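You operate a simulated robot arm through the tools that you are given. There is no shell and no other tool.

You are at the controls of a simulated two-armed robot. One attempt, no reset.

## Task
Swing the fan toward the dust haze and run it till the haze is gone.
Fine: free the brake (red fan lever) to swing it, brake it again before you switch to speed 2, switch off at the end. Where these are worked on the way, their far stop is far enough and under half their travel is too little: red fan lever.

Only the result counts: the job must be done as asked and must still hold three seconds after the hand-in. Knocking over, shifting, dropping, spilling or breaking anything else fails it.

## Robot
Two 7-joint arms with two-finger parallel grippers on one trunk that stands fixed in place. Base frame: the origin is at the foot of the trunk, x ahead of it, y to its left, z up. Units: m, rad, N and s.
The left shoulder is at [0.03, 0.119, 0.96], the right one opposite. With the tool pointing down near the work surface each hand reaches from about 0.1 to 0.62 m from the base axis, measured 20 degrees to its own side. Payload 3.43 kg a hand.
The tool frame of a hand sits at the grasp point between the pads (the TCP): z along the fingers, y along the line on which they close. The tips reach 0.03 m beyond it. Largest opening 0.094 m; finger width 0.028, thickness 0.01; the body of the gripper, 0.05 by 0.096 m, starts 0.055 m behind the TCP.
Orientation is told as [roll, pitch, yaw] about the base's x, y, z axes, in that order, counted from this pose: with the fingers straight down and closing along the base's y, the tool's x points along the base's -x, its y along +y and its z along -z.

## Interface
- The arms move only by the tool drive_tool. It takes "left_targets", "right_targets" or both (then of equal length, played together; a hand with none holds still); each is a list of rows, each a list of 7 numbers: the closure, from 0 (fully open) to 1 (shut), then the shift along the tool's x, y, z in mm, then the turn, a rotation vector about the tool's x, y, z in rad. In form: [[grip, x, y, z, rx, ry, rz], ...]. A call has 1 to 20 rows; each row is the pose to reach, as a shift and turn from the pose commanded when the call began, along the tool's axes at that moment. Rows are played at 5 a second. More than 0.05 m and 0.15 rad between two rows, or a gripper value outside its range, and nothing of the call is played. A pose out of reach is approached as far as the arm can. The call stops where the force on the tool passes 90 N (or 10 N more than at its start, if that is more) or the arm is blocked; 0.2 s more then pass. The fingers move at their own pace (about 0.072 m/s each) and stop on an object; they squeeze with about 39 N. The grip force told is the motor's: it shows also when the fingers shut on nothing. Time passes only in rows, and 0.2 s behind the last, so rows that repeat a pose let the fingers close. It gives the time, the measured TCP pose, the force on the tool (base axes), the opening and the grip force at its end, in the units of the frame above (readings bear some noise), with the torque about the TCP (base axes, N m) and any sound that the robot's microphone picked up, and new pictures: "show" is both (left out), scene, wrist or none (wrist: the cameras of the hands that moved).
- Cameras (640 x 400 px; columns grow to the right, rows downward): "scene" is now at [0.0317, -0.0023, 1.6483]; the picture's right is [-0.02, -1.00, 0.00], its down [-0.88, 0.01, -0.47] and it looks along [0.47, -0.01, -0.88] (base axes); focal length 312 px, centre (320, 200). "left" rides on the left gripper at [0.076, -0.014, -0.103] in its tool frame; the picture's right is [0.18, 0.98, 0.00], its down [-0.75, 0.14, -0.64] and it looks along [-0.63, 0.12, 0.77] (tool axes); focal length 243 px, centre (320, 200). "right" rides on the right gripper at [0.076, 0.014, -0.103] in its tool frame; the picture's right is [-0.18, 0.98, 0.00], its down [-0.75, -0.14, -0.64] and it looks along [-0.63, -0.12, 0.77] (tool axes); focal length 243 px, centre (320, 200). There is no depth. A picture from a camera that has moved, and an enlarged one, comes with that camera's place and axes in the base frame and with its lens.
- move_column(by): slides the trunk up (or, below 0, down) by that many m; the arms and the scene camera ride with it, the base frame stays. It gives what a move gives, with no picture.
- head_to(pan, tilt): turns the head with the scene camera to pan (to the left, within 2.496 rad either way) and tilt (down, from -0.506 to 1.204), counted from straight ahead of the robot. It gives what a move gives, and a new picture of the scene camera.
- zoom(camera, box): a new picture of the part [left, top, right, bottom] of that camera's present view, enlarged. It takes no simulated time.
- close_job(): hands the job in; it is judged then, once.

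Places have to be worked out from the pictures, the camera data and where the tool is seen. Open the grippers and draw the arms clear of the work before you hand the job in, unless the task says otherwise.

The tools are called after "Emit:" as name(argument=value, ...) on one line, values as JSON. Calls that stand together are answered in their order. drive_tool: Moves the arms, as the interface text tells. Its arguments: {"type":"object","properties":{"left_targets":{"type":"array"},"right_targets":{"type":"array"},"show":{"type":"string","enum":["both","scene","wrist","none"]}},"required":[]} The other tools are called the same way: move_column (by) slides the trunk up or down; head_to (pan, tilt) turns the head that bears the scene camera; zoom (camera, box) takes an enlarged picture of a part of a camera's view; close_job () hands the job in.

At the start:

```text
t: 0.0
left_tcp_pos: [0.3985, 0.2203, 1.1524]
left_orientation: [0.0, 0.0, 0.0]
left_wrist_force: [-0.2, -0.4, 0.0]
left_torque: [-0.02, 0.02, -0.01]
left_opening: 0.094
left_grasp_force: 0.1
right_tcp_pos: [0.4123, -0.1198, 1.1626]
right_orientation: [0.0, 0.0, -0.001]
right_wrist_force: [0.0, 0.3, -0.5]
right_torque: [0.0, -0.04, -0.01]
right_opening: 0.0941
right_grasp_force: 0.0
trunk travel left (down, up): [-0.225, 0.185]
head pan, tilt: [-0.016, 1.086]
```

scene: 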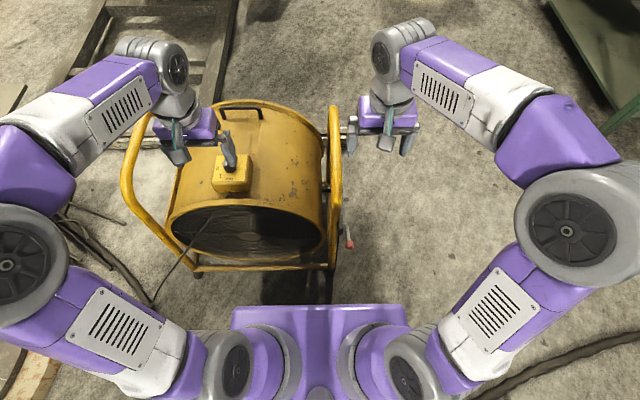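
right: 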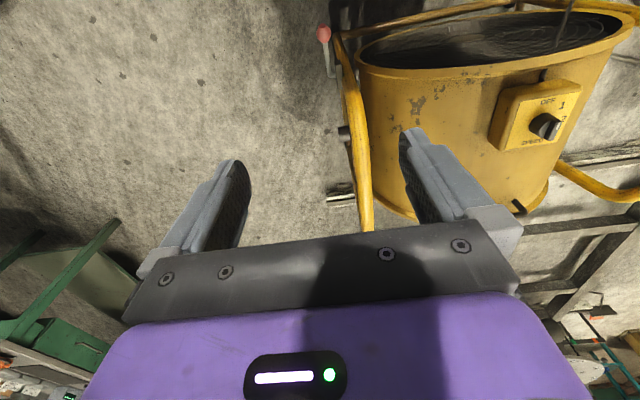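
left: 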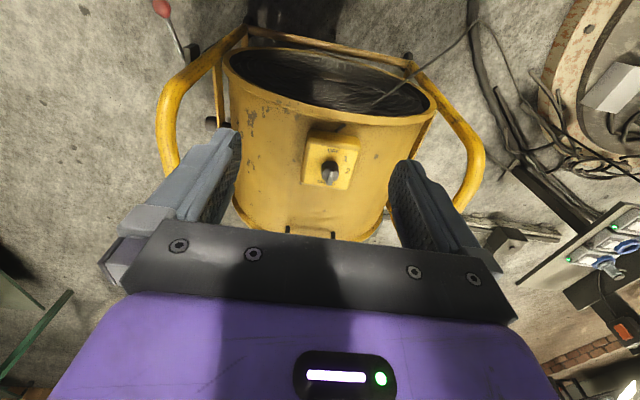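

The pictures show a yellow drum fan with a switch knob on its top and a red lever on its right side, low. I look closer at the fan first and then for the haze.

Emit:
zoom(camera="scene", box=[110, 80, 370, 310])

Emit:
zoom(camera="left", box=[140, 0, 500, 240])

Emit:
zoom(camera="right", box=[300, 0, 640, 220])

```text
1.74 times, centred on (240, 195) of scene
camera zoom: at [0.0317, -0.0023, 1.6483], right [-0.02, -1.0, 0.0], down [-0.88, 0.01, -0.47], along [0.47, -0.01, -0.88], focal length 542 px, centre (459, 209)
```

zoom: 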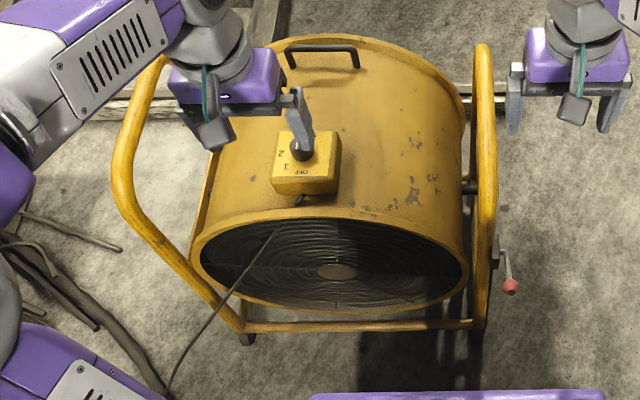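

```text
1.67 times, centred on (320, 120) of left
camera zoom: at [0.3242, 0.2059, 1.2545], right [-0.18, 0.98, 0.0], down [0.75, 0.14, 0.64], along [0.63, 0.12, -0.77], focal length 404 px, centre (320, 333)
```

zoom: 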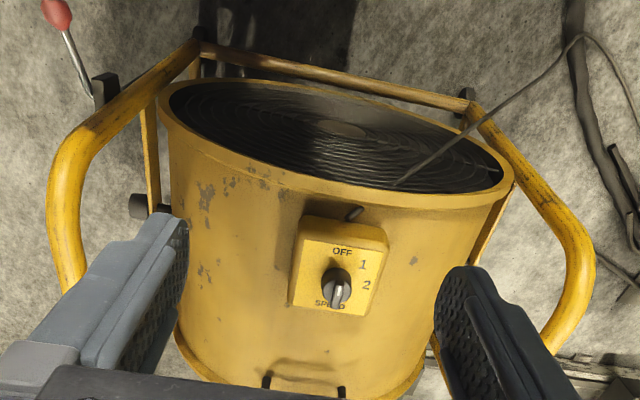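

```text
1.82 times, centred on (470, 110) of right
camera zoom: at [0.3368, -0.1072, 1.2648], right [0.18, 0.98, 0.0], down [0.75, -0.14, 0.64], along [0.63, -0.12, -0.77], focal length 441 px, centre (47, 364)
```

zoom: 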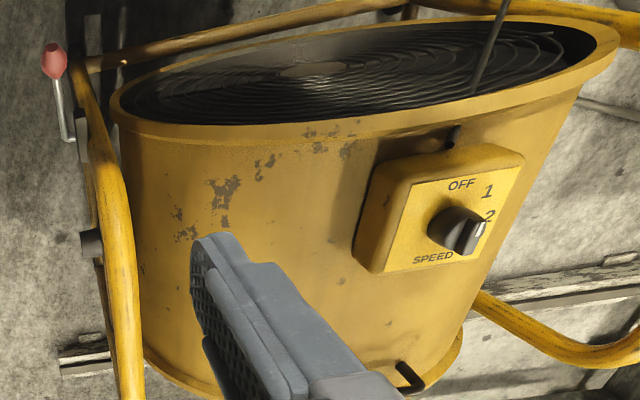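

The fan drum stands on a frame with the knob box on top and the brake lever on the frame's right (-y) upright. Now I look around for the haze by raising the head.

Emit:
head_to(pan=0.0, tilt=0.5)

Emit:
head_to(pan=0.9, tilt=0.5)

Emit:
head_to(pan=-0.9, tilt=0.5)

```text
t: 1.0
left_tcp_pos: [0.3994, 0.221, 1.1532]
left_orientation: [0.0, 0.0, 0.0]
left_wrist_force: [-0.5, -0.1, 1.3]
left_torque: [0.0, 0.01, 0.04]
left_opening: 0.094
left_grasp_force: 0.1
right_tcp_pos: [0.4116, -0.1214, 1.1615]
right_orientation: [0.001, 0.001, 0.0]
right_wrist_force: [0.1, -0.2, -0.2]
right_torque: [0.0, -0.01, 0.01]
right_opening: 0.0938
right_grasp_force: 0.1
trunk travel left (down, up): [-0.225, 0.185]
head pan, tilt: [0.0, 0.499]
camera scene: at [0.0587, -0.0013, 1.6951], right [0.0, -1.0, 0.0], down [-0.48, 0.0, -0.88], along [0.88, 0.0, -0.48], focal length 312 px, centre (320, 200)
```

scene: 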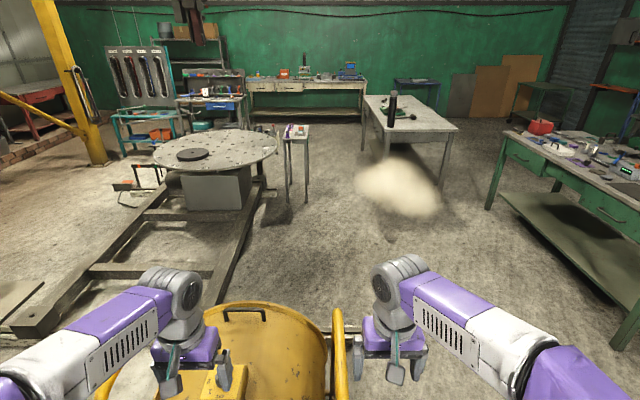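

```text
t: 2.2
left_tcp_pos: [0.3994, 0.2203, 1.1528]
left_orientation: [0.0, 0.002, 0.0]
left_wrist_force: [0.7, -0.6, -0.9]
left_torque: [0.0, -0.01, 0.0]
left_opening: 0.0941
left_grasp_force: 0.0
right_tcp_pos: [0.4129, -0.1205, 1.1616]
right_orientation: [0.001, 0.0, 0.001]
right_wrist_force: [0.0, -0.4, 0.5]
right_torque: [0.05, 0.02, -0.01]
right_opening: 0.094
right_grasp_force: 0.0
trunk travel left (down, up): [-0.225, 0.185]
head pan, tilt: [0.901, 0.499]
camera scene: at [0.0243, 0.0699, 1.6952], right [0.78, -0.62, 0.0], down [-0.3, -0.37, -0.88], along [0.55, 0.69, -0.48], focal length 312 px, centre (320, 200)
```

scene: 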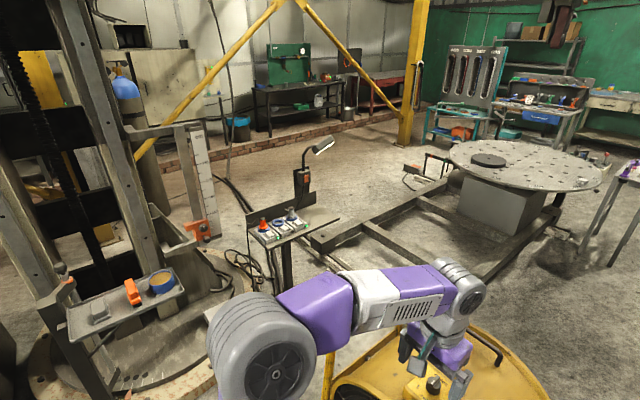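

```text
t: 4.0
left_tcp_pos: [0.3982, 0.2206, 1.1533]
left_orientation: [-0.001, 0.0, 0.001]
left_wrist_force: [-0.2, 0.7, 0.2]
left_torque: [0.0, 0.01, 0.03]
left_opening: 0.0942
left_grasp_force: 0.0
right_tcp_pos: [0.4116, -0.1192, 1.1622]
right_orientation: [0.001, 0.0, 0.0]
right_wrist_force: [0.6, 0.9, 0.4]
right_torque: [0.03, 0.0, -0.01]
right_opening: 0.0942
right_grasp_force: 0.0
trunk travel left (down, up): [-0.225, 0.185]
head pan, tilt: [-0.901, 0.499]
camera scene: at [0.0243, -0.0726, 1.6952], right [-0.78, -0.62, 0.0], down [-0.3, 0.38, -0.88], along [0.55, -0.69, -0.48], focal length 312 px, centre (320, 200)
```

scene: 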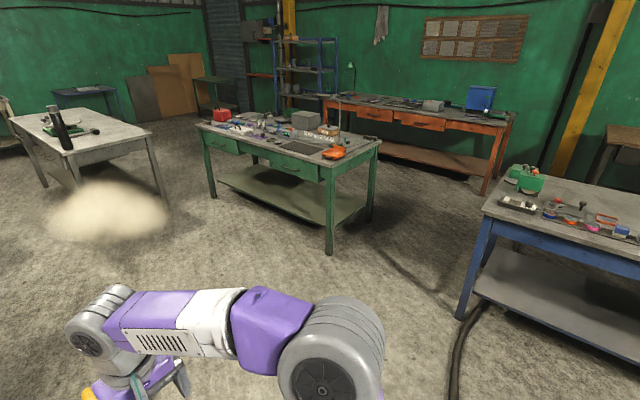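

The haze hangs ahead and to the right (about x 2.5, y -0.7 by triangulation). Now I aim the head at the fan itself to understand its frame, pivots and lever.

Emit:
head_to(pan=0.3, tilt=0.9)

Emit:
zoom(camera="scene", box=[180, 60, 460, 235])

```text
t: 5.4
left_tcp_pos: [0.3985, 0.2213, 1.1528]
left_orientation: [-0.001, -0.001, 0.0]
left_wrist_force: [-0.1, 0.4, -1.5]
left_torque: [-0.01, -0.01, 0.0]
left_opening: 0.094
left_grasp_force: 0.0
right_tcp_pos: [0.4117, -0.1198, 1.1627]
right_orientation: [-0.001, -0.001, 0.0]
right_wrist_force: [-0.1, 0.3, -0.3]
right_torque: [-0.02, 0.0, -0.01]
right_opening: 0.0938
right_grasp_force: 0.1
trunk travel left (down, up): [-0.225, 0.185]
head pan, tilt: [0.3, 0.901]
camera scene: at [0.0399, 0.021, 1.6613], right [0.29, -0.96, 0.0], down [-0.75, -0.23, -0.62], along [0.59, 0.18, -0.78], focal length 312 px, centre (320, 200)
```

scene: 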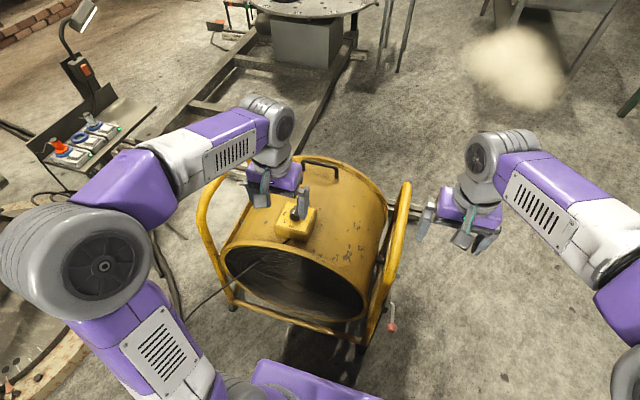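

```text
2.29 times, centred on (320, 148) of scene
camera zoom: at [0.0399, 0.021, 1.6613], right [0.29, -0.96, 0.0], down [-0.75, -0.23, -0.62], along [0.59, 0.18, -0.78], focal length 712 px, centre (320, 320)
```

zoom: 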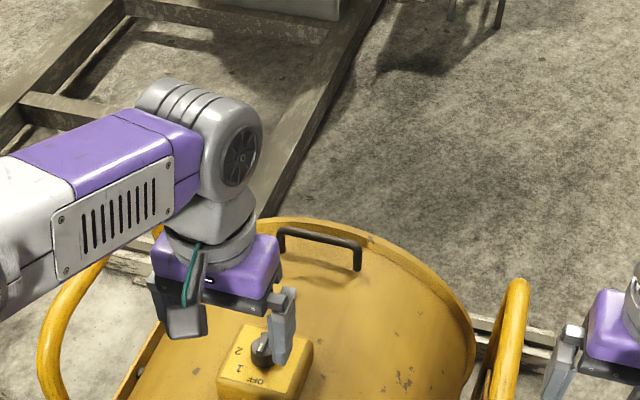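

The red lever tip is near (0.40, -0.11, 0.62) with its root near (0.51, -0.105, 0.53), and the knob near (0.61, 0.285, 0.80). I draw both arms back so I can see the fan, its base and the lever without obstruction.

Emit:
drive_tool(left_targets=[[0, 33, 30, 0, 0, 0, 0], [0, 67, 60, 0, 0, 0, 0], [0, 100, 90, 0, 0, 0, 0], [0, 133, 120, 0, 0, 0, 0], [0, 167, 150, 0, 0, 0, 0], [0, 200, 180, 0, 0, 0, 0]], right_targets=[[0, 27, -30, 27, 0, 0, 0], [0, 54, -60, 54, 0, 0, 0], [0, 81, -90, 81, 0, 0, 0], [0, 108, -120, 108, 0, 0, 0], [0, 135, -150, 135, 0, 0, 0], [0, 162, -180, 162, 0, 0, 0]])

Emit:
zoom(camera="scene", box=[180, 140, 440, 340])

Emit:
zoom(camera="right", box=[300, 0, 640, 220])

```text
t: 6.8
left_tcp_pos: [0.1975, 0.4014, 1.1504]
left_orientation: [0.0, 0.001, -0.002]
left_wrist_force: [-0.2, -0.4, 0.5]
left_torque: [-0.03, -0.01, 0.03]
left_opening: 0.094
left_grasp_force: 0.1
right_tcp_pos: [0.2516, -0.3016, 1.0004]
right_orientation: [0.0, -0.002, 0.001]
right_wrist_force: [0.3, 0.3, -0.1]
right_torque: [0.0, -0.01, -0.01]
right_opening: 0.0942
right_grasp_force: 0.1
trunk travel left (down, up): [-0.225, 0.185]
head pan, tilt: [0.3, 0.901]
camera scene: at [0.0391, 0.0206, 1.6614], right [0.3, -0.96, 0.0], down [-0.75, -0.23, -0.62], along [0.59, 0.18, -0.78], focal length 312 px, centre (320, 200)
camera right: at [0.1756, -0.2884, 1.1023], right [0.18, 0.98, 0.0], down [0.75, -0.14, 0.64], along [0.63, -0.12, -0.77], focal length 243 px, centre (320, 200)
camera left: at [0.1232, 0.3869, 1.2531], right [-0.18, 0.98, 0.0], down [0.75, 0.14, 0.64], along [0.63, 0.12, -0.77], focal length 243 px, centre (320, 200)
```

scene: 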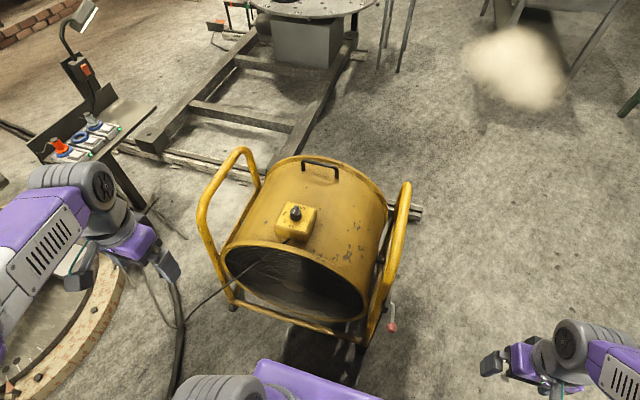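
right: 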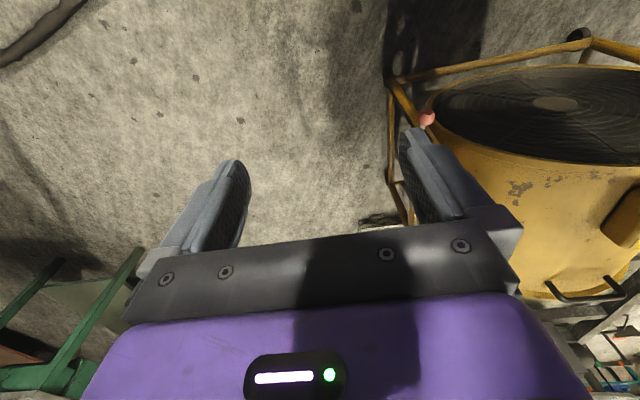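
left: 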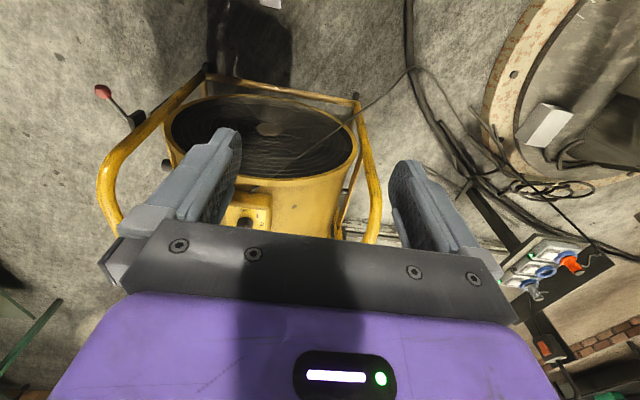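

```text
2.00 times, centred on (310, 240) of scene
camera zoom: at [0.0391, 0.0206, 1.6614], right [0.3, -0.96, 0.0], down [-0.75, -0.23, -0.62], along [0.59, 0.18, -0.78], focal length 623 px, centre (340, 120)
```

zoom: 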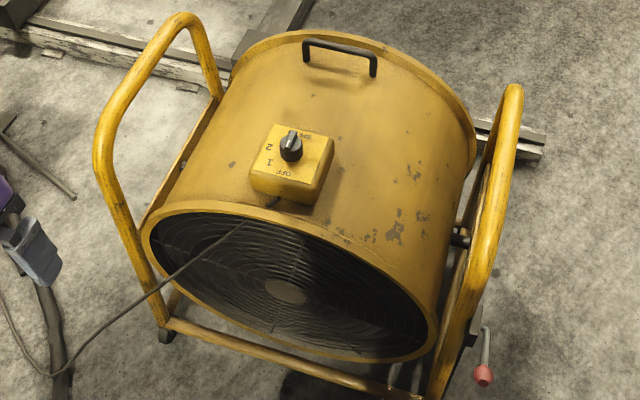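

```text
1.82 times, centred on (470, 110) of right
camera zoom: at [0.1756, -0.2884, 1.1023], right [0.18, 0.98, 0.0], down [0.75, -0.14, 0.64], along [0.63, -0.12, -0.77], focal length 441 px, centre (47, 364)
```

zoom: 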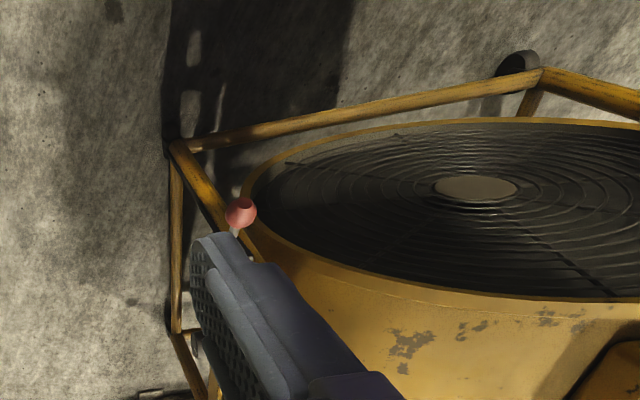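

The knob box carries OFF / 1 / 2 markings, and the fan stands on a tube frame on the floor. I lower the right hand, tilting it up so its camera looks level at the lever and base.

Emit:
drive_tool(right_targets=[[0, 5, 0, 40, 0, -0.08, 0], [0, 10, 0, 80, 0, -0.16, 0], [0, 15, 0, 120, 0, -0.24, 0], [0, 20, 0, 160, 0, -0.32, 0], [0, 25, 0, 200, 0, -0.4, 0], [0, 30, 0, 240, 0, -0.48, 0], [0, 30, 0, 270, 0, -0.54, 0], [0, 30, 0, 300, 0, -0.6, 0]], show="both")

Emit:
zoom(camera="right", box=[300, 0, 640, 220])

```text
t: 8.6
left_tcp_pos: [0.1984, 0.4005, 1.1516]
left_orientation: [0.0, 0.0, -0.001]
left_wrist_force: [0.7, 0.0, 0.3]
left_torque: [0.0, -0.01, 0.01]
left_opening: 0.094
left_grasp_force: 0.0
right_tcp_pos: [0.2199, -0.3032, 0.6999]
right_orientation: [0.001, -0.601, 0.0]
right_wrist_force: [0.0, -0.1, 0.2]
right_torque: [0.05, -0.05, -0.02]
right_opening: 0.0938
right_grasp_force: 0.0
right hand out of reach, approached as far as the arm can: row 2, 3, 4, 5, 6
trunk travel left (down, up): [-0.225, 0.185]
head pan, tilt: [0.3, 0.901]
camera scene: at [0.0396, 0.0199, 1.6613], right [0.3, -0.96, 0.0], down [-0.75, -0.23, -0.62], along [0.59, 0.18, -0.78], focal length 312 px, centre (320, 200)
camera right: at [0.0989, -0.289, 0.7405], right [0.15, 0.98, 0.1], down [0.26, -0.14, 0.96], along [0.95, -0.12, -0.28], focal length 243 px, centre (320, 200)
```

scene: 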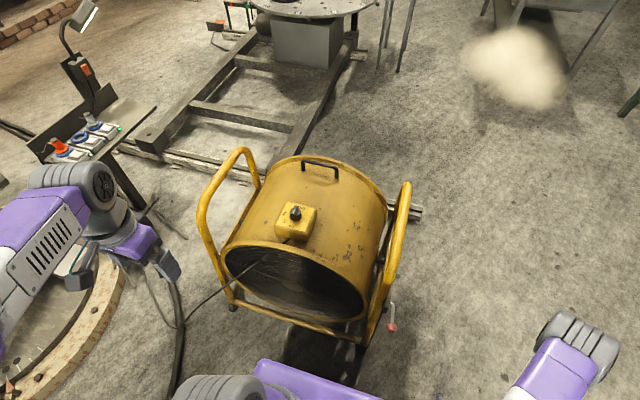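
right: 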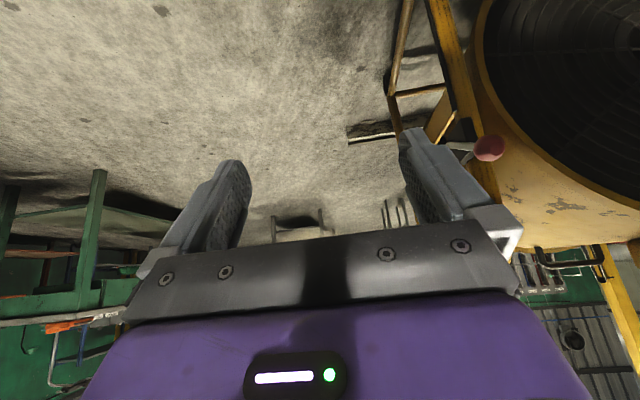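

```text
1.82 times, centred on (470, 110) of right
camera zoom: at [0.0989, -0.289, 0.7405], right [0.15, 0.98, 0.1], down [0.26, -0.14, 0.96], along [0.95, -0.12, -0.28], focal length 441 px, centre (47, 364)
```

zoom: 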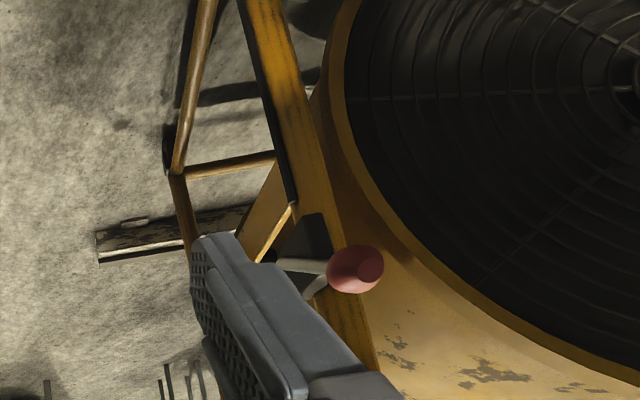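

From here the finger hides the lever root. I yaw the right hand toward the fan so that the lever and frame sit between the fingers in its view.

Emit:
drive_tool(right_targets=[[0, 0, 0, 0, -0.075, 0, -0.11], [0, 0, 0, 0, -0.15, 0, -0.22], [0, 0, 0, 0, -0.226, 0, -0.33], [0, 0, 0, 0, -0.301, 0, -0.44], [0, 0, 0, 0, -0.376, 0, -0.55], [0, 0, 0, 0, -0.452, 0, -0.66]], show="wrist")

Emit:
zoom(camera="right", box=[200, 0, 520, 240])

```text
t: 10.0
left_tcp_pos: [0.1997, 0.4029, 1.1513]
left_orientation: [0.0, 0.0, 0.001]
left_wrist_force: [0.2, 0.4, 0.1]
left_torque: [0.04, 0.02, -0.01]
left_opening: 0.094
left_grasp_force: 0.1
right_tcp_pos: [0.2193, -0.3015, 0.7]
right_orientation: [0.0, -0.601, 0.801]
right_wrist_force: [-0.7, -0.1, -0.4]
right_torque: [0.0, 0.0, 0.07]
right_opening: 0.094
right_grasp_force: 0.0
trunk travel left (down, up): [-0.225, 0.185]
head pan, tilt: [0.3, 0.901]
camera right: at [0.1263, -0.3788, 0.7415], right [-0.6, 0.79, 0.1], down [0.28, 0.09, 0.96], along [0.75, 0.6, -0.28], focal length 243 px, centre (320, 200)
```

right: 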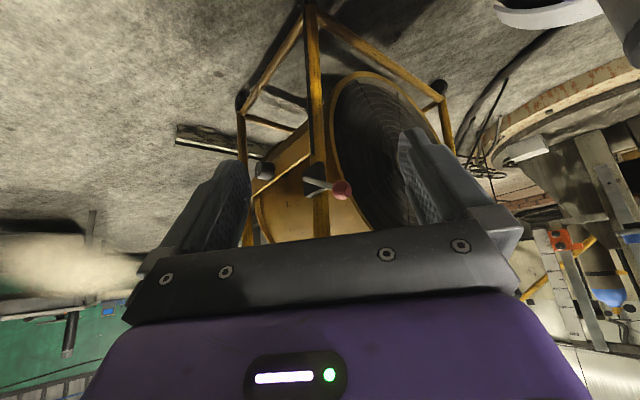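

```text
1.67 times, centred on (360, 120) of right
camera zoom: at [0.1263, -0.3788, 0.7415], right [-0.6, 0.79, 0.1], down [0.28, 0.09, 0.96], along [0.75, 0.6, -0.28], focal length 404 px, centre (253, 333)
```

zoom: 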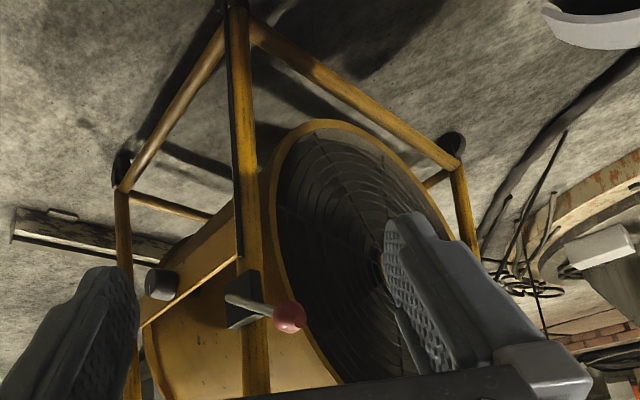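

I now see the frame: the lever bracket sits on the front-right upright, its red ball at about (0.398, -0.113, 0.618), root near (0.505, -0.10, 0.56). I zoom the scene camera on the lever and knob for detail.

Emit:
zoom(camera="scene", box=[360, 280, 424, 344])

Emit:
zoom(camera="scene", box=[265, 190, 329, 254])

Emit:
zoom(camera="right", box=[250, 100, 400, 240])

```text
6.25 times, centred on (392, 312) of scene
camera zoom: at [0.0399, 0.021, 1.6613], right [0.3, -0.96, 0.0], down [-0.75, -0.23, -0.62], along [0.59, 0.18, -0.78], focal length 1948 px, centre (-130, -500)
```

zoom: 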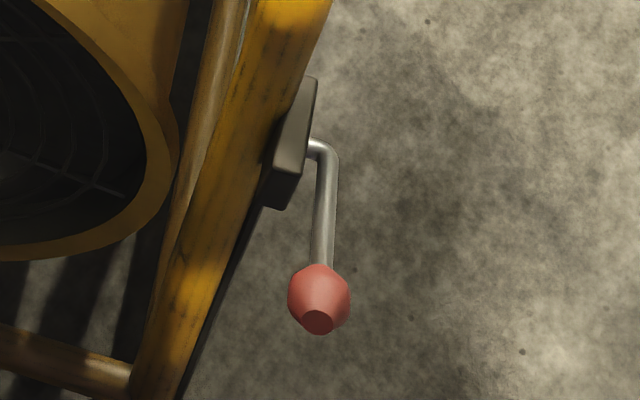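

```text
6.25 times, centred on (297, 222) of scene
camera zoom: at [0.0399, 0.021, 1.6613], right [0.3, -0.96, 0.0], down [-0.75, -0.23, -0.62], along [0.59, 0.18, -0.78], focal length 1948 px, centre (464, 62)
```

zoom: 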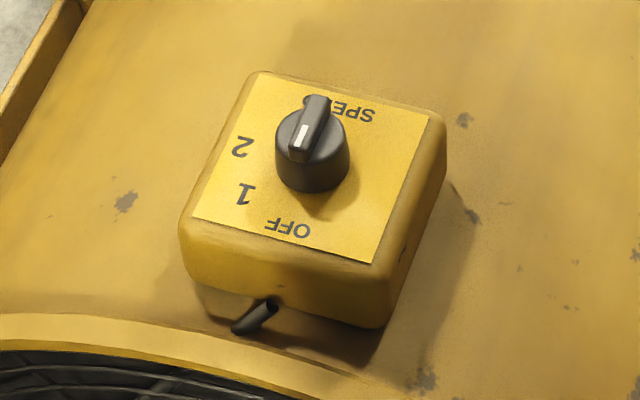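

```text
2.86 times, centred on (325, 170) of right
camera zoom: at [0.1263, -0.3788, 0.7415], right [-0.6, 0.79, 0.1], down [0.28, 0.09, 0.96], along [0.75, 0.6, -0.28], focal length 693 px, centre (306, 286)
```

zoom: 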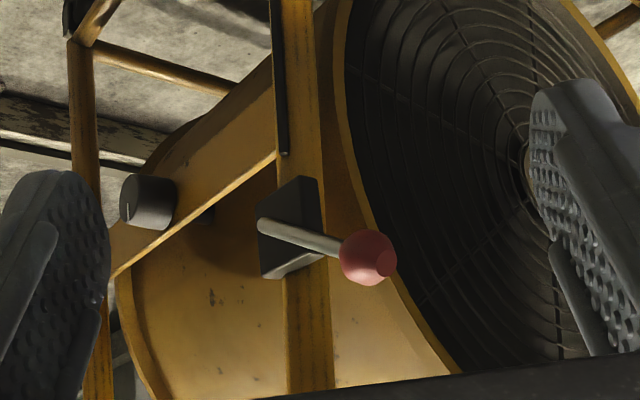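

The knob's white mark points at OFF (toward the robot), with 1 at ~45° and 2 at ~90° clockwise seen from above. The lever pivots about a y-axis at (0.497, -0.114, 0.562) and now points up toward me by ~28°. I bring the right hand back to fingers-down, in front of the lever.

Emit:
drive_tool(right_targets=[[0, -21, -6, -3, 0.034, 0.081, 0.111], [0, -43, -13, -5, 0.069, 0.162, 0.222], [0, -64, -19, -8, 0.103, 0.243, 0.333], [0, -85, -25, -11, 0.137, 0.324, 0.443], [0, -107, -31, -14, 0.171, 0.405, 0.554], [0, -128, -38, -16, 0.206, 0.487, 0.665], [0, -149, -44, -19, 0.24, 0.568, 0.776]], show="both")

```text
t: 11.6
left_tcp_pos: [0.1995, 0.4032, 1.1503]
left_orientation: [-0.001, 0.001, 0.0]
left_wrist_force: [-0.6, 0.1, 0.6]
left_torque: [-0.01, -0.01, 0.01]
left_opening: 0.0939
left_grasp_force: 0.0
right_tcp_pos: [0.3304, -0.2497, 0.7995]
right_orientation: [0.001, 0.003, -0.002]
right_wrist_force: [-1.0, 0.1, -0.2]
right_torque: [-0.05, 0.0, 0.01]
right_opening: 0.094
right_grasp_force: 0.1
trunk travel left (down, up): [-0.225, 0.185]
head pan, tilt: [0.3, 0.901]
camera scene: at [0.0399, 0.0218, 1.6613], right [0.3, -0.96, 0.0], down [-0.75, -0.23, -0.62], along [0.59, 0.18, -0.78], focal length 312 px, centre (320, 200)
camera right: at [0.2557, -0.2368, 0.9032], right [0.19, 0.98, 0.0], down [0.75, -0.14, 0.64], along [0.63, -0.12, -0.77], focal length 243 px, centre (320, 200)
```

scene: 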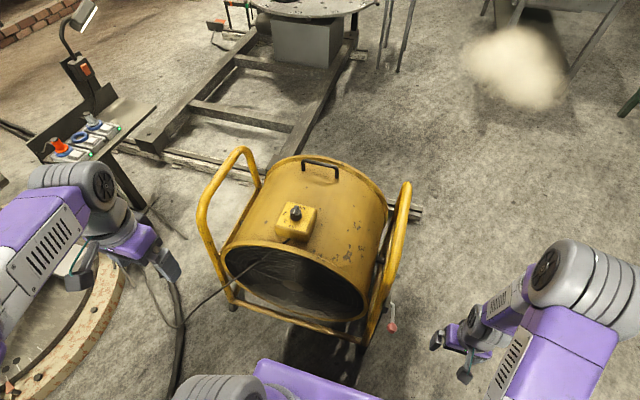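
right: 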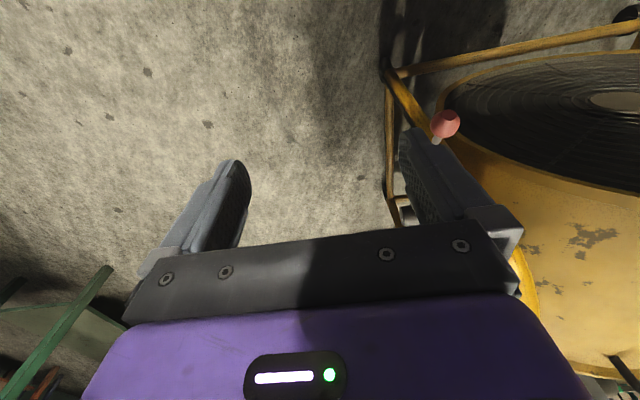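

The right camera again puts the ball at about (0.40, -0.112, 0.616). I move the open right hand above it, stopping about 10 cm higher to check alignment.

Emit:
drive_tool(right_targets=[[0, -17, 34, 15, 0, 0, 0], [0, -35, 68, 35, 0, 0, 0], [0, -52, 103, 55, 0, 0, 0], [0, -70, 137, 75, 0, 0, 0], [0, -70, 137, 80, 0, 0, 0]], show="both")

Emit:
zoom(camera="scene", box=[330, 240, 490, 370])

```text
t: 12.8
left_tcp_pos: [0.1985, 0.4026, 1.1509]
left_orientation: [0.0, 0.0, -0.001]
left_wrist_force: [-0.2, -0.5, 0.2]
left_torque: [0.0, 0.0, 0.01]
left_opening: 0.0941
left_grasp_force: 0.0
right_tcp_pos: [0.4011, -0.1151, 0.7197]
right_orientation: [0.0, 0.001, 0.0]
right_wrist_force: [0.2, -0.2, -0.2]
right_torque: [0.02, 0.01, 0.03]
right_opening: 0.094
right_grasp_force: 0.0
trunk travel left (down, up): [-0.225, 0.185]
head pan, tilt: [0.3, 0.901]
camera scene: at [0.0397, 0.0208, 1.6613], right [0.3, -0.96, 0.0], down [-0.75, -0.23, -0.62], along [0.59, 0.18, -0.78], focal length 312 px, centre (320, 200)
camera right: at [0.3257, -0.1012, 0.8233], right [0.19, 0.98, 0.0], down [0.75, -0.14, 0.64], along [0.63, -0.12, -0.77], focal length 243 px, centre (320, 200)
```

scene: 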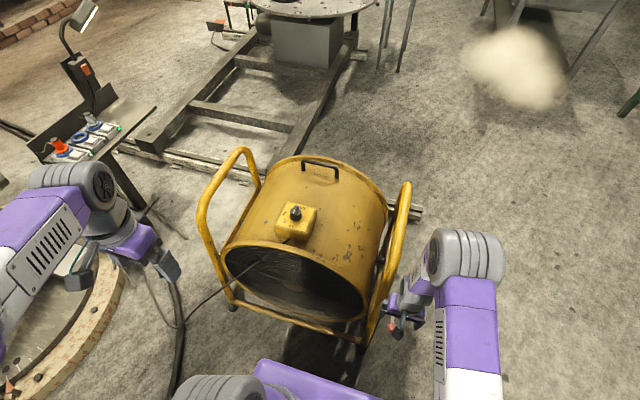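
right: 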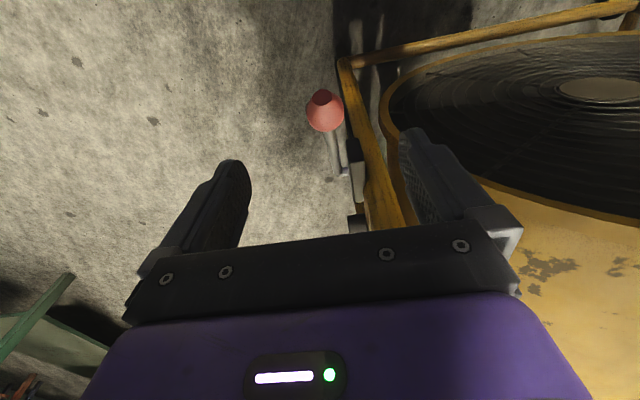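

```text
3.08 times, centred on (410, 305) of scene
camera zoom: at [0.0397, 0.0208, 1.6613], right [0.3, -0.96, 0.0], down [-0.75, -0.23, -0.62], along [0.59, 0.18, -0.78], focal length 959 px, centre (43, -123)
```

zoom: 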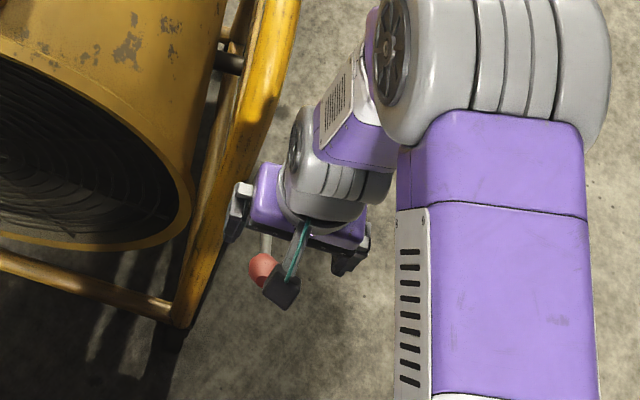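

The ball sits centred between the fingers, at about (0.40, -0.111, 0.616). I lower straight over it and close the fingers on it.

Emit:
drive_tool(right_targets=[[0, 0, 2, 35, 0, 0, 0], [0, 0, 2, 70, 0, 0, 0], [0, 0, 2, 102, 0, 0, 0], [0.5, 0, 2, 102, 0, 0, 0], [0.8, 0, 2, 102, 0, 0, 0], [1, 0, 2, 102, 0, 0, 0], [1, 0, 2, 102, 0, 0, 0]], show="both")

Emit:
zoom(camera="scene", box=[330, 240, 490, 370])

```text
t: 14.4
left_tcp_pos: [0.1992, 0.4029, 1.1507]
left_orientation: [-0.001, -0.001, 0.0]
left_wrist_force: [0.7, -0.3, 0.4]
left_torque: [0.0, -0.02, -0.02]
left_opening: 0.0938
left_grasp_force: 0.0
right_tcp_pos: [0.4007, -0.1105, 0.6192]
right_orientation: [0.004, 0.004, 0.002]
right_wrist_force: [-7.1, 13.3, 1.3]
right_torque: [0.23, 0.33, 0.0]
right_opening: 0.0316
right_grasp_force: 44.7
trunk travel left (down, up): [-0.225, 0.185]
head pan, tilt: [0.3, 0.901]
camera scene: at [0.0392, 0.0223, 1.6613], right [0.3, -0.96, 0.0], down [-0.75, -0.23, -0.62], along [0.59, 0.18, -0.78], focal length 312 px, centre (320, 200)
camera right: at [0.3254, -0.0967, 0.7224], right [0.18, 0.98, 0.0], down [0.76, -0.14, 0.64], along [0.63, -0.12, -0.77], focal length 243 px, centre (320, 200)
```

scene: 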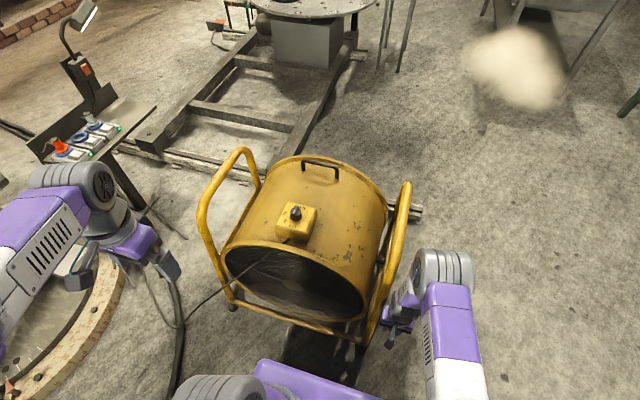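
right: 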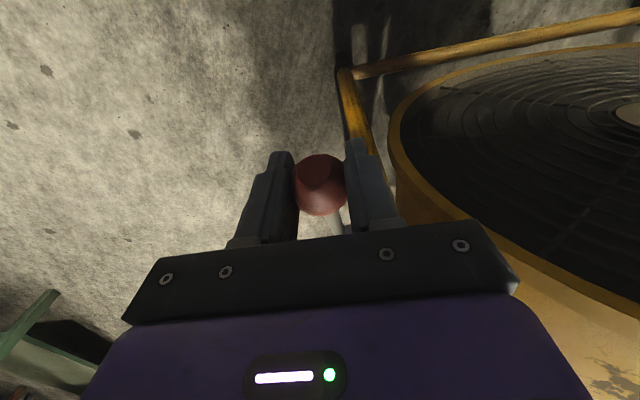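

```text
3.08 times, centred on (410, 305) of scene
camera zoom: at [0.0392, 0.0223, 1.6613], right [0.3, -0.96, 0.0], down [-0.75, -0.23, -0.62], along [0.59, 0.18, -0.78], focal length 959 px, centre (43, -123)
```

zoom: 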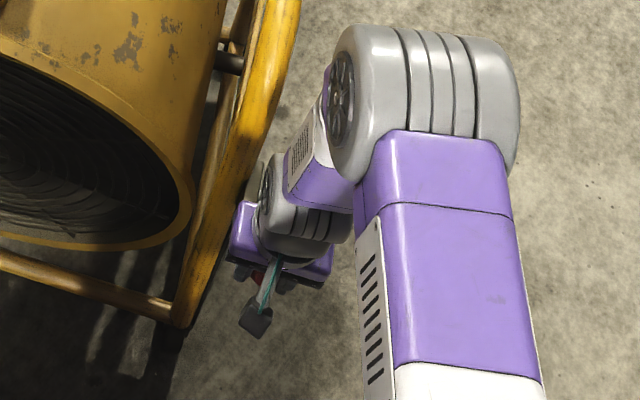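

The fingers hold the ball (opening 31.6 mm). I test which way the lever gives with a small arc downward (toward me and down), watching the force.

Emit:
drive_tool(right_targets=[[1, 3, 0, 5, 0, 0, 0], [1, 6, 0, 10, 0, 0, 0]], show="wrist")

```text
t: 15.0
left_tcp_pos: [0.1977, 0.4031, 1.1519]
left_orientation: [0.0, -0.002, 0.002]
left_wrist_force: [0.1, -0.7, 0.0]
left_torque: [-0.02, 0.0, 0.0]
left_opening: 0.0941
left_grasp_force: 0.1
right_tcp_pos: [0.4003, -0.1104, 0.6122]
right_orientation: [0.002, -0.013, 0.0]
right_wrist_force: [8.8, 15.8, 38.5]
right_torque: [0.03, 0.23, -0.1]
right_opening: 0.0319
right_grasp_force: 44.5
trunk travel left (down, up): [-0.225, 0.185]
head pan, tilt: [0.3, 0.901]
camera right: at [0.3225, -0.0969, 0.713], right [0.18, 0.98, 0.0], down [0.74, -0.14, 0.65], along [0.64, -0.12, -0.76], focal length 243 px, centre (320, 200)
```

right: 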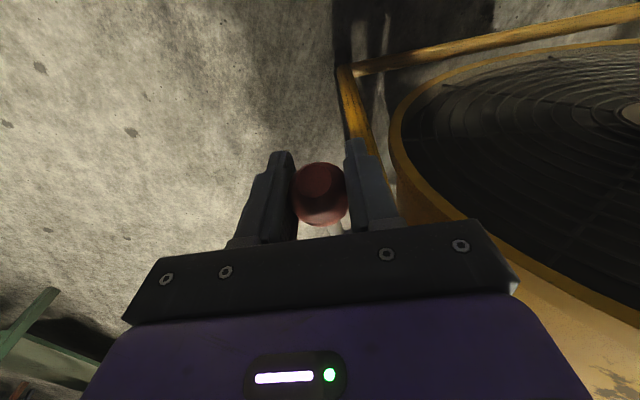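

Down meets about 40 N with almost no arc motion, so that looks like a stop. I return and try the other way, upward and away.

Emit:
drive_tool(right_targets=[[1, -3, 0, -5, 0, 0, 0], [1, -6, 0, -10, 0, 0, 0], [1, -9, 0, -15, 0, 0, 0], [1, -12, 0, -20, 0, 0, 0]], show="wrist")

```text
t: 16.0
left_tcp_pos: [0.2019, 0.4023, 1.1507]
left_orientation: [-0.002, 0.002, 0.0]
left_wrist_force: [-0.1, 0.7, -1.2]
left_torque: [0.01, -0.01, 0.0]
left_opening: 0.094
left_grasp_force: 0.1
right_tcp_pos: [0.405, -0.1114, 0.6259]
right_orientation: [0.001, 0.004, -0.001]
right_wrist_force: [14.0, 19.3, -26.5]
right_torque: [-0.13, 1.21, -0.01]
right_opening: 0.0317
right_grasp_force: 44.8
trunk travel left (down, up): [-0.225, 0.185]
head pan, tilt: [0.3, 0.901]
camera right: at [0.3307, -0.0968, 0.7298], right [0.18, 0.98, 0.0], down [0.76, -0.14, 0.64], along [0.63, -0.12, -0.77], focal length 243 px, centre (320, 200)
```

right: 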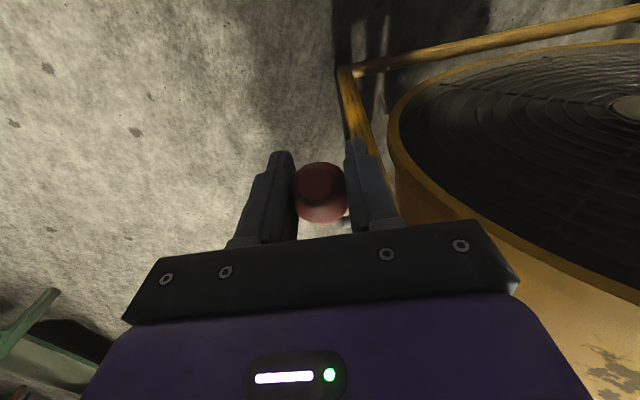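

Upward the lever followed with about 30 N. I carry on along the arc upward a further ~20° to see whether it truly moves.

Emit:
drive_tool(right_targets=[[1, -6, 0, -7, 0, 0, 0], [1, -12, 0, -14, 0, 0, 0], [1, -19, 0, -20, 0, 0, 0], [1, -26, 0, -26, 0, 0, 0]], show="both")

Emit:
zoom(camera="right", box=[220, 40, 460, 240])

```text
t: 17.0
left_tcp_pos: [0.1984, 0.4025, 1.1509]
left_orientation: [-0.002, -0.001, -0.001]
left_wrist_force: [0.6, 0.3, 0.3]
left_torque: [0.0, 0.0, 0.0]
left_opening: 0.094
left_grasp_force: 0.0
right_tcp_pos: [0.4299, -0.1102, 0.6526]
right_orientation: [-0.001, 0.007, 0.001]
right_wrist_force: [-10.6, 15.2, -7.0]
right_torque: [0.04, 1.36, 0.0]
right_opening: 0.0317
right_grasp_force: 44.7
trunk travel left (down, up): [-0.225, 0.185]
head pan, tilt: [0.3, 0.901]
camera scene: at [0.0396, 0.0224, 1.6614], right [0.3, -0.96, 0.0], down [-0.75, -0.23, -0.62], along [0.59, 0.18, -0.78], focal length 312 px, centre (320, 200)
camera right: at [0.3553, -0.0969, 0.757], right [0.18, 0.98, 0.0], down [0.76, -0.14, 0.64], along [0.63, -0.12, -0.77], focal length 243 px, centre (320, 200)
```

scene: 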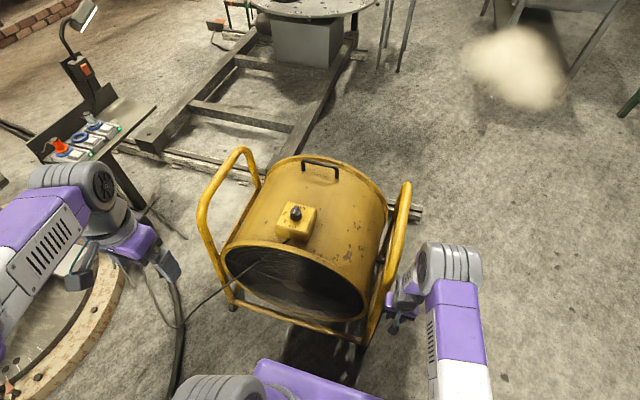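
right: 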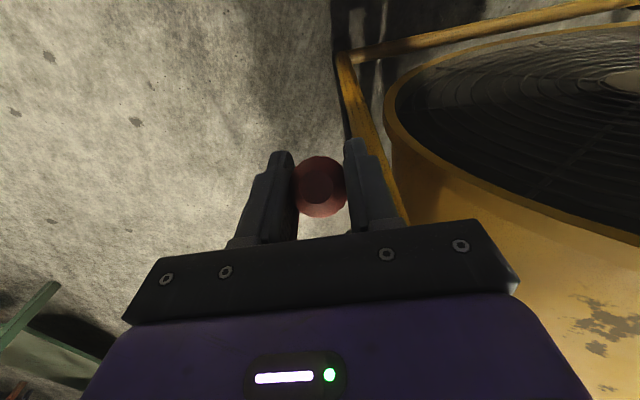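

```text
2.00 times, centred on (340, 140) of right
camera zoom: at [0.3553, -0.0969, 0.757], right [0.18, 0.98, 0.0], down [0.76, -0.14, 0.64], along [0.63, -0.12, -0.77], focal length 485 px, centre (280, 320)
```

zoom: 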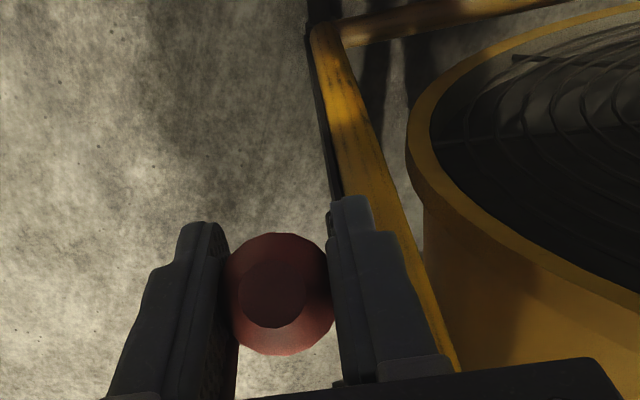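

The lever moves upward with little force, so the braked stop is down and the free stop is up/away. I continue along the arc to vertical, tilting the hand back so its palm stays off the frame tube.

Emit:
drive_tool(right_targets=[[1, -14, 0, -8, 0, -0.07, 0], [1, -26, 0, -13, 0, -0.14, 0], [1, -39, 0, -17, 0, -0.21, 0], [1, -53, 0, -19, 0, -0.28, 0], [1, -65, 0, -20, 0, -0.34, 0]], show="both")

Emit:
zoom(camera="right", box=[220, 40, 460, 240])

```text
t: 18.2
left_tcp_pos: [0.1981, 0.3999, 1.1523]
left_orientation: [0.003, -0.003, 0.0]
left_wrist_force: [-0.1, -0.7, -0.1]
left_torque: [0.02, -0.01, 0.0]
left_opening: 0.0938
left_grasp_force: 0.1
right_tcp_pos: [0.4972, -0.1158, 0.6759]
right_orientation: [0.0, -0.339, -0.004]
right_wrist_force: [-11.4, -25.4, 14.3]
right_torque: [-0.04, 1.32, 0.04]
right_opening: 0.0319
right_grasp_force: 44.5
trunk travel left (down, up): [-0.225, 0.185]
head pan, tilt: [0.3, 0.901]
camera scene: at [0.0377, 0.0185, 1.6616], right [0.3, -0.96, 0.0], down [-0.75, -0.23, -0.62], along [0.59, 0.18, -0.78], focal length 312 px, centre (320, 200)
camera right: at [0.3916, -0.1021, 0.747], right [0.18, 0.98, 0.06], down [0.49, -0.14, 0.86], along [0.85, -0.12, -0.51], focal length 243 px, centre (320, 200)
```

scene: 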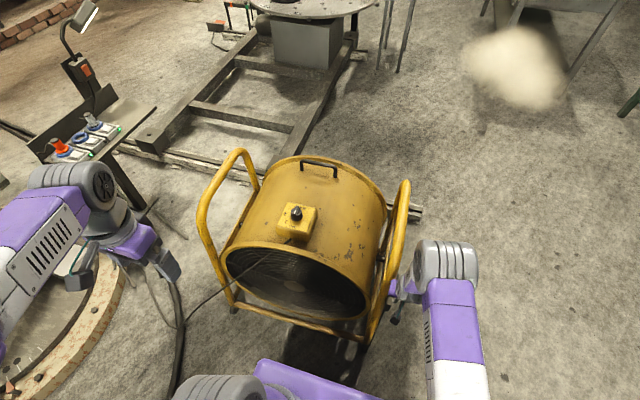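
right: 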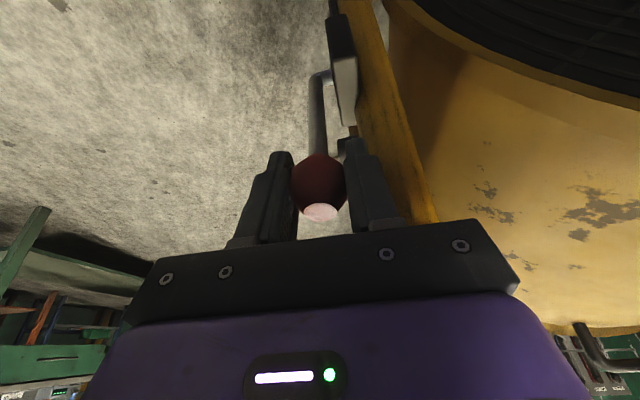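

```text
2.00 times, centred on (340, 140) of right
camera zoom: at [0.3916, -0.1021, 0.747], right [0.18, 0.98, 0.06], down [0.49, -0.14, 0.86], along [0.85, -0.12, -0.51], focal length 485 px, centre (280, 320)
```

zoom: 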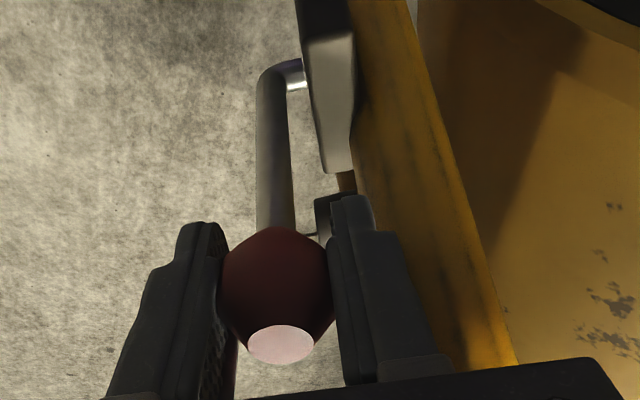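

The lever is now upright (about 60° of travel) and not yet at a stop; the sideways -25 N suggests a finger touches the tube. I ease the hand outward by 5 mm and continue the arc a little.

Emit:
drive_tool(right_targets=[[1, 0, -5, 0, 0, 0, 0], [1, 0, -5, 0, 0, 0, 0]], show="wrist")

Emit:
zoom(camera="right", box=[280, 100, 440, 240])

```text
t: 18.8
left_tcp_pos: [0.1982, 0.4005, 1.1527]
left_orientation: [0.0, -0.002, 0.0]
left_wrist_force: [-0.2, 0.6, -1.2]
left_torque: [-0.01, 0.0, 0.03]
left_opening: 0.094
left_grasp_force: 0.1
right_tcp_pos: [0.4974, -0.1172, 0.6751]
right_orientation: [0.002, -0.345, -0.001]
right_wrist_force: [-9.2, -13.6, 21.8]
right_torque: [-0.02, 0.92, 0.0]
right_opening: 0.0316
right_grasp_force: 44.8
trunk travel left (down, up): [-0.225, 0.185]
head pan, tilt: [0.3, 0.901]
camera right: at [0.3917, -0.103, 0.7466], right [0.17, 0.98, 0.06], down [0.49, -0.14, 0.86], along [0.85, -0.12, -0.51], focal length 243 px, centre (320, 200)
```

right: 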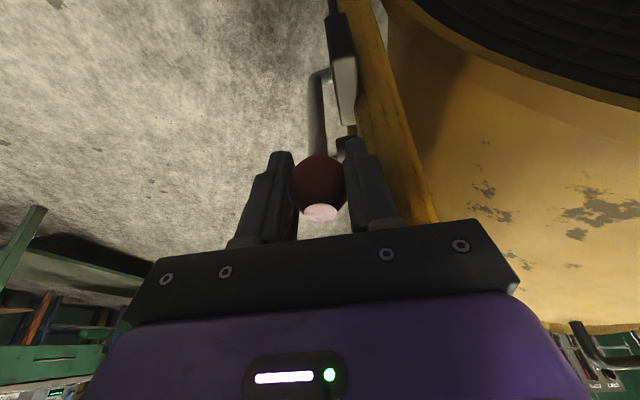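

```text
2.86 times, centred on (360, 170) of right
camera zoom: at [0.3917, -0.103, 0.7466], right [0.17, 0.98, 0.06], down [0.49, -0.14, 0.86], along [0.85, -0.12, -0.51], focal length 693 px, centre (206, 286)
```

zoom: 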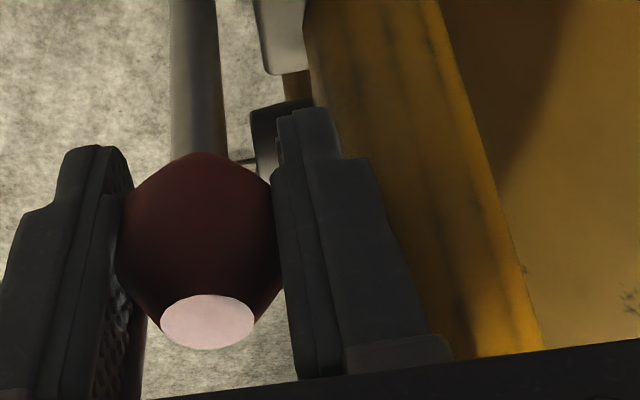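

Sideways force eased to -14 N. I continue the arc past vertical in small steps with another 3 mm outward.

Emit:
drive_tool(right_targets=[[1, -7, -3, 2, 0, -0.04, 0], [1, -13, -3, 3, 0, -0.08, 0], [1, -19, -3, 7, 0, -0.1, 0], [1, -26, -3, 10, 0, -0.12, 0]], show="both")

Emit:
zoom(camera="right", box=[220, 40, 460, 240])

```text
t: 19.8
left_tcp_pos: [0.1972, 0.401, 1.1524]
left_orientation: [0.004, -0.002, -0.002]
left_wrist_force: [0.6, 0.3, 0.1]
left_torque: [-0.03, -0.01, -0.02]
left_opening: 0.094
left_grasp_force: 0.1
right_tcp_pos: [0.5228, -0.1235, 0.6734]
right_orientation: [-0.002, -0.457, -0.002]
right_wrist_force: [-14.8, -20.4, 15.1]
right_torque: [0.07, 1.1, 0.35]
right_opening: 0.0314
right_grasp_force: 45.1
trunk travel left (down, up): [-0.225, 0.185]
head pan, tilt: [0.3, 0.901]
camera scene: at [0.0371, 0.019, 1.6615], right [0.3, -0.96, 0.0], down [-0.75, -0.23, -0.62], along [0.59, 0.18, -0.78], focal length 312 px, centre (320, 200)
camera right: at [0.4106, -0.1088, 0.7317], right [0.17, 0.98, 0.08], down [0.39, -0.14, 0.91], along [0.91, -0.12, -0.41], focal length 243 px, centre (320, 200)
```

scene: 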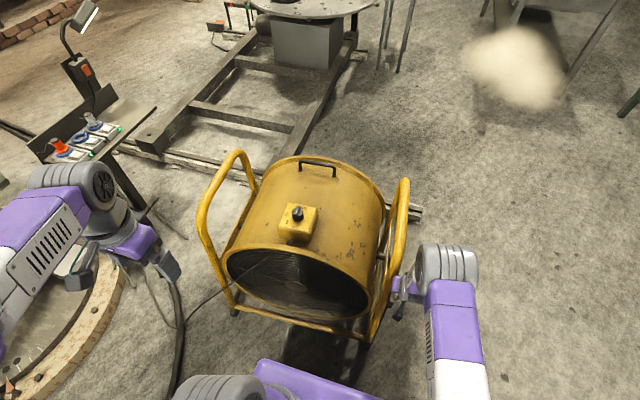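
right: 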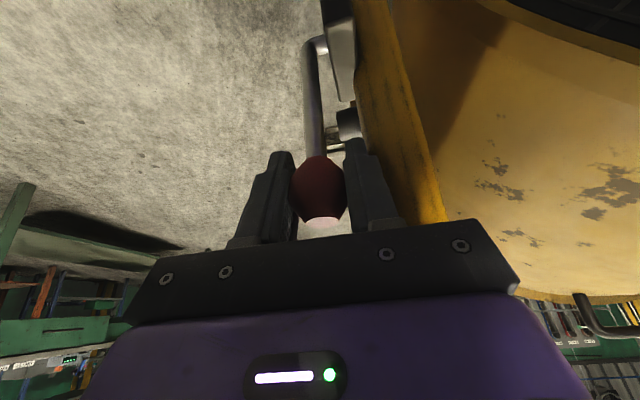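

```text
2.00 times, centred on (340, 140) of right
camera zoom: at [0.4106, -0.1088, 0.7317], right [0.17, 0.98, 0.08], down [0.39, -0.14, 0.91], along [0.91, -0.12, -0.41], focal length 485 px, centre (280, 320)
```

zoom: 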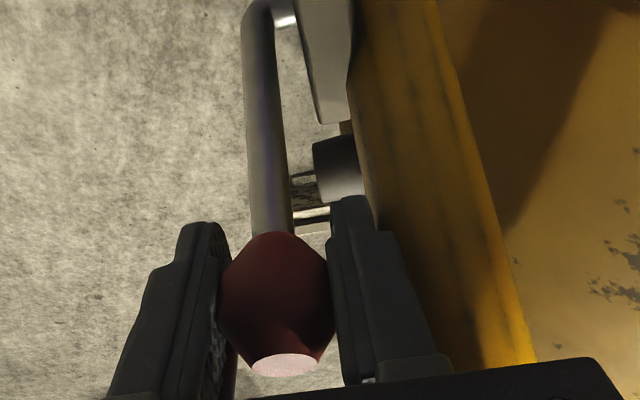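

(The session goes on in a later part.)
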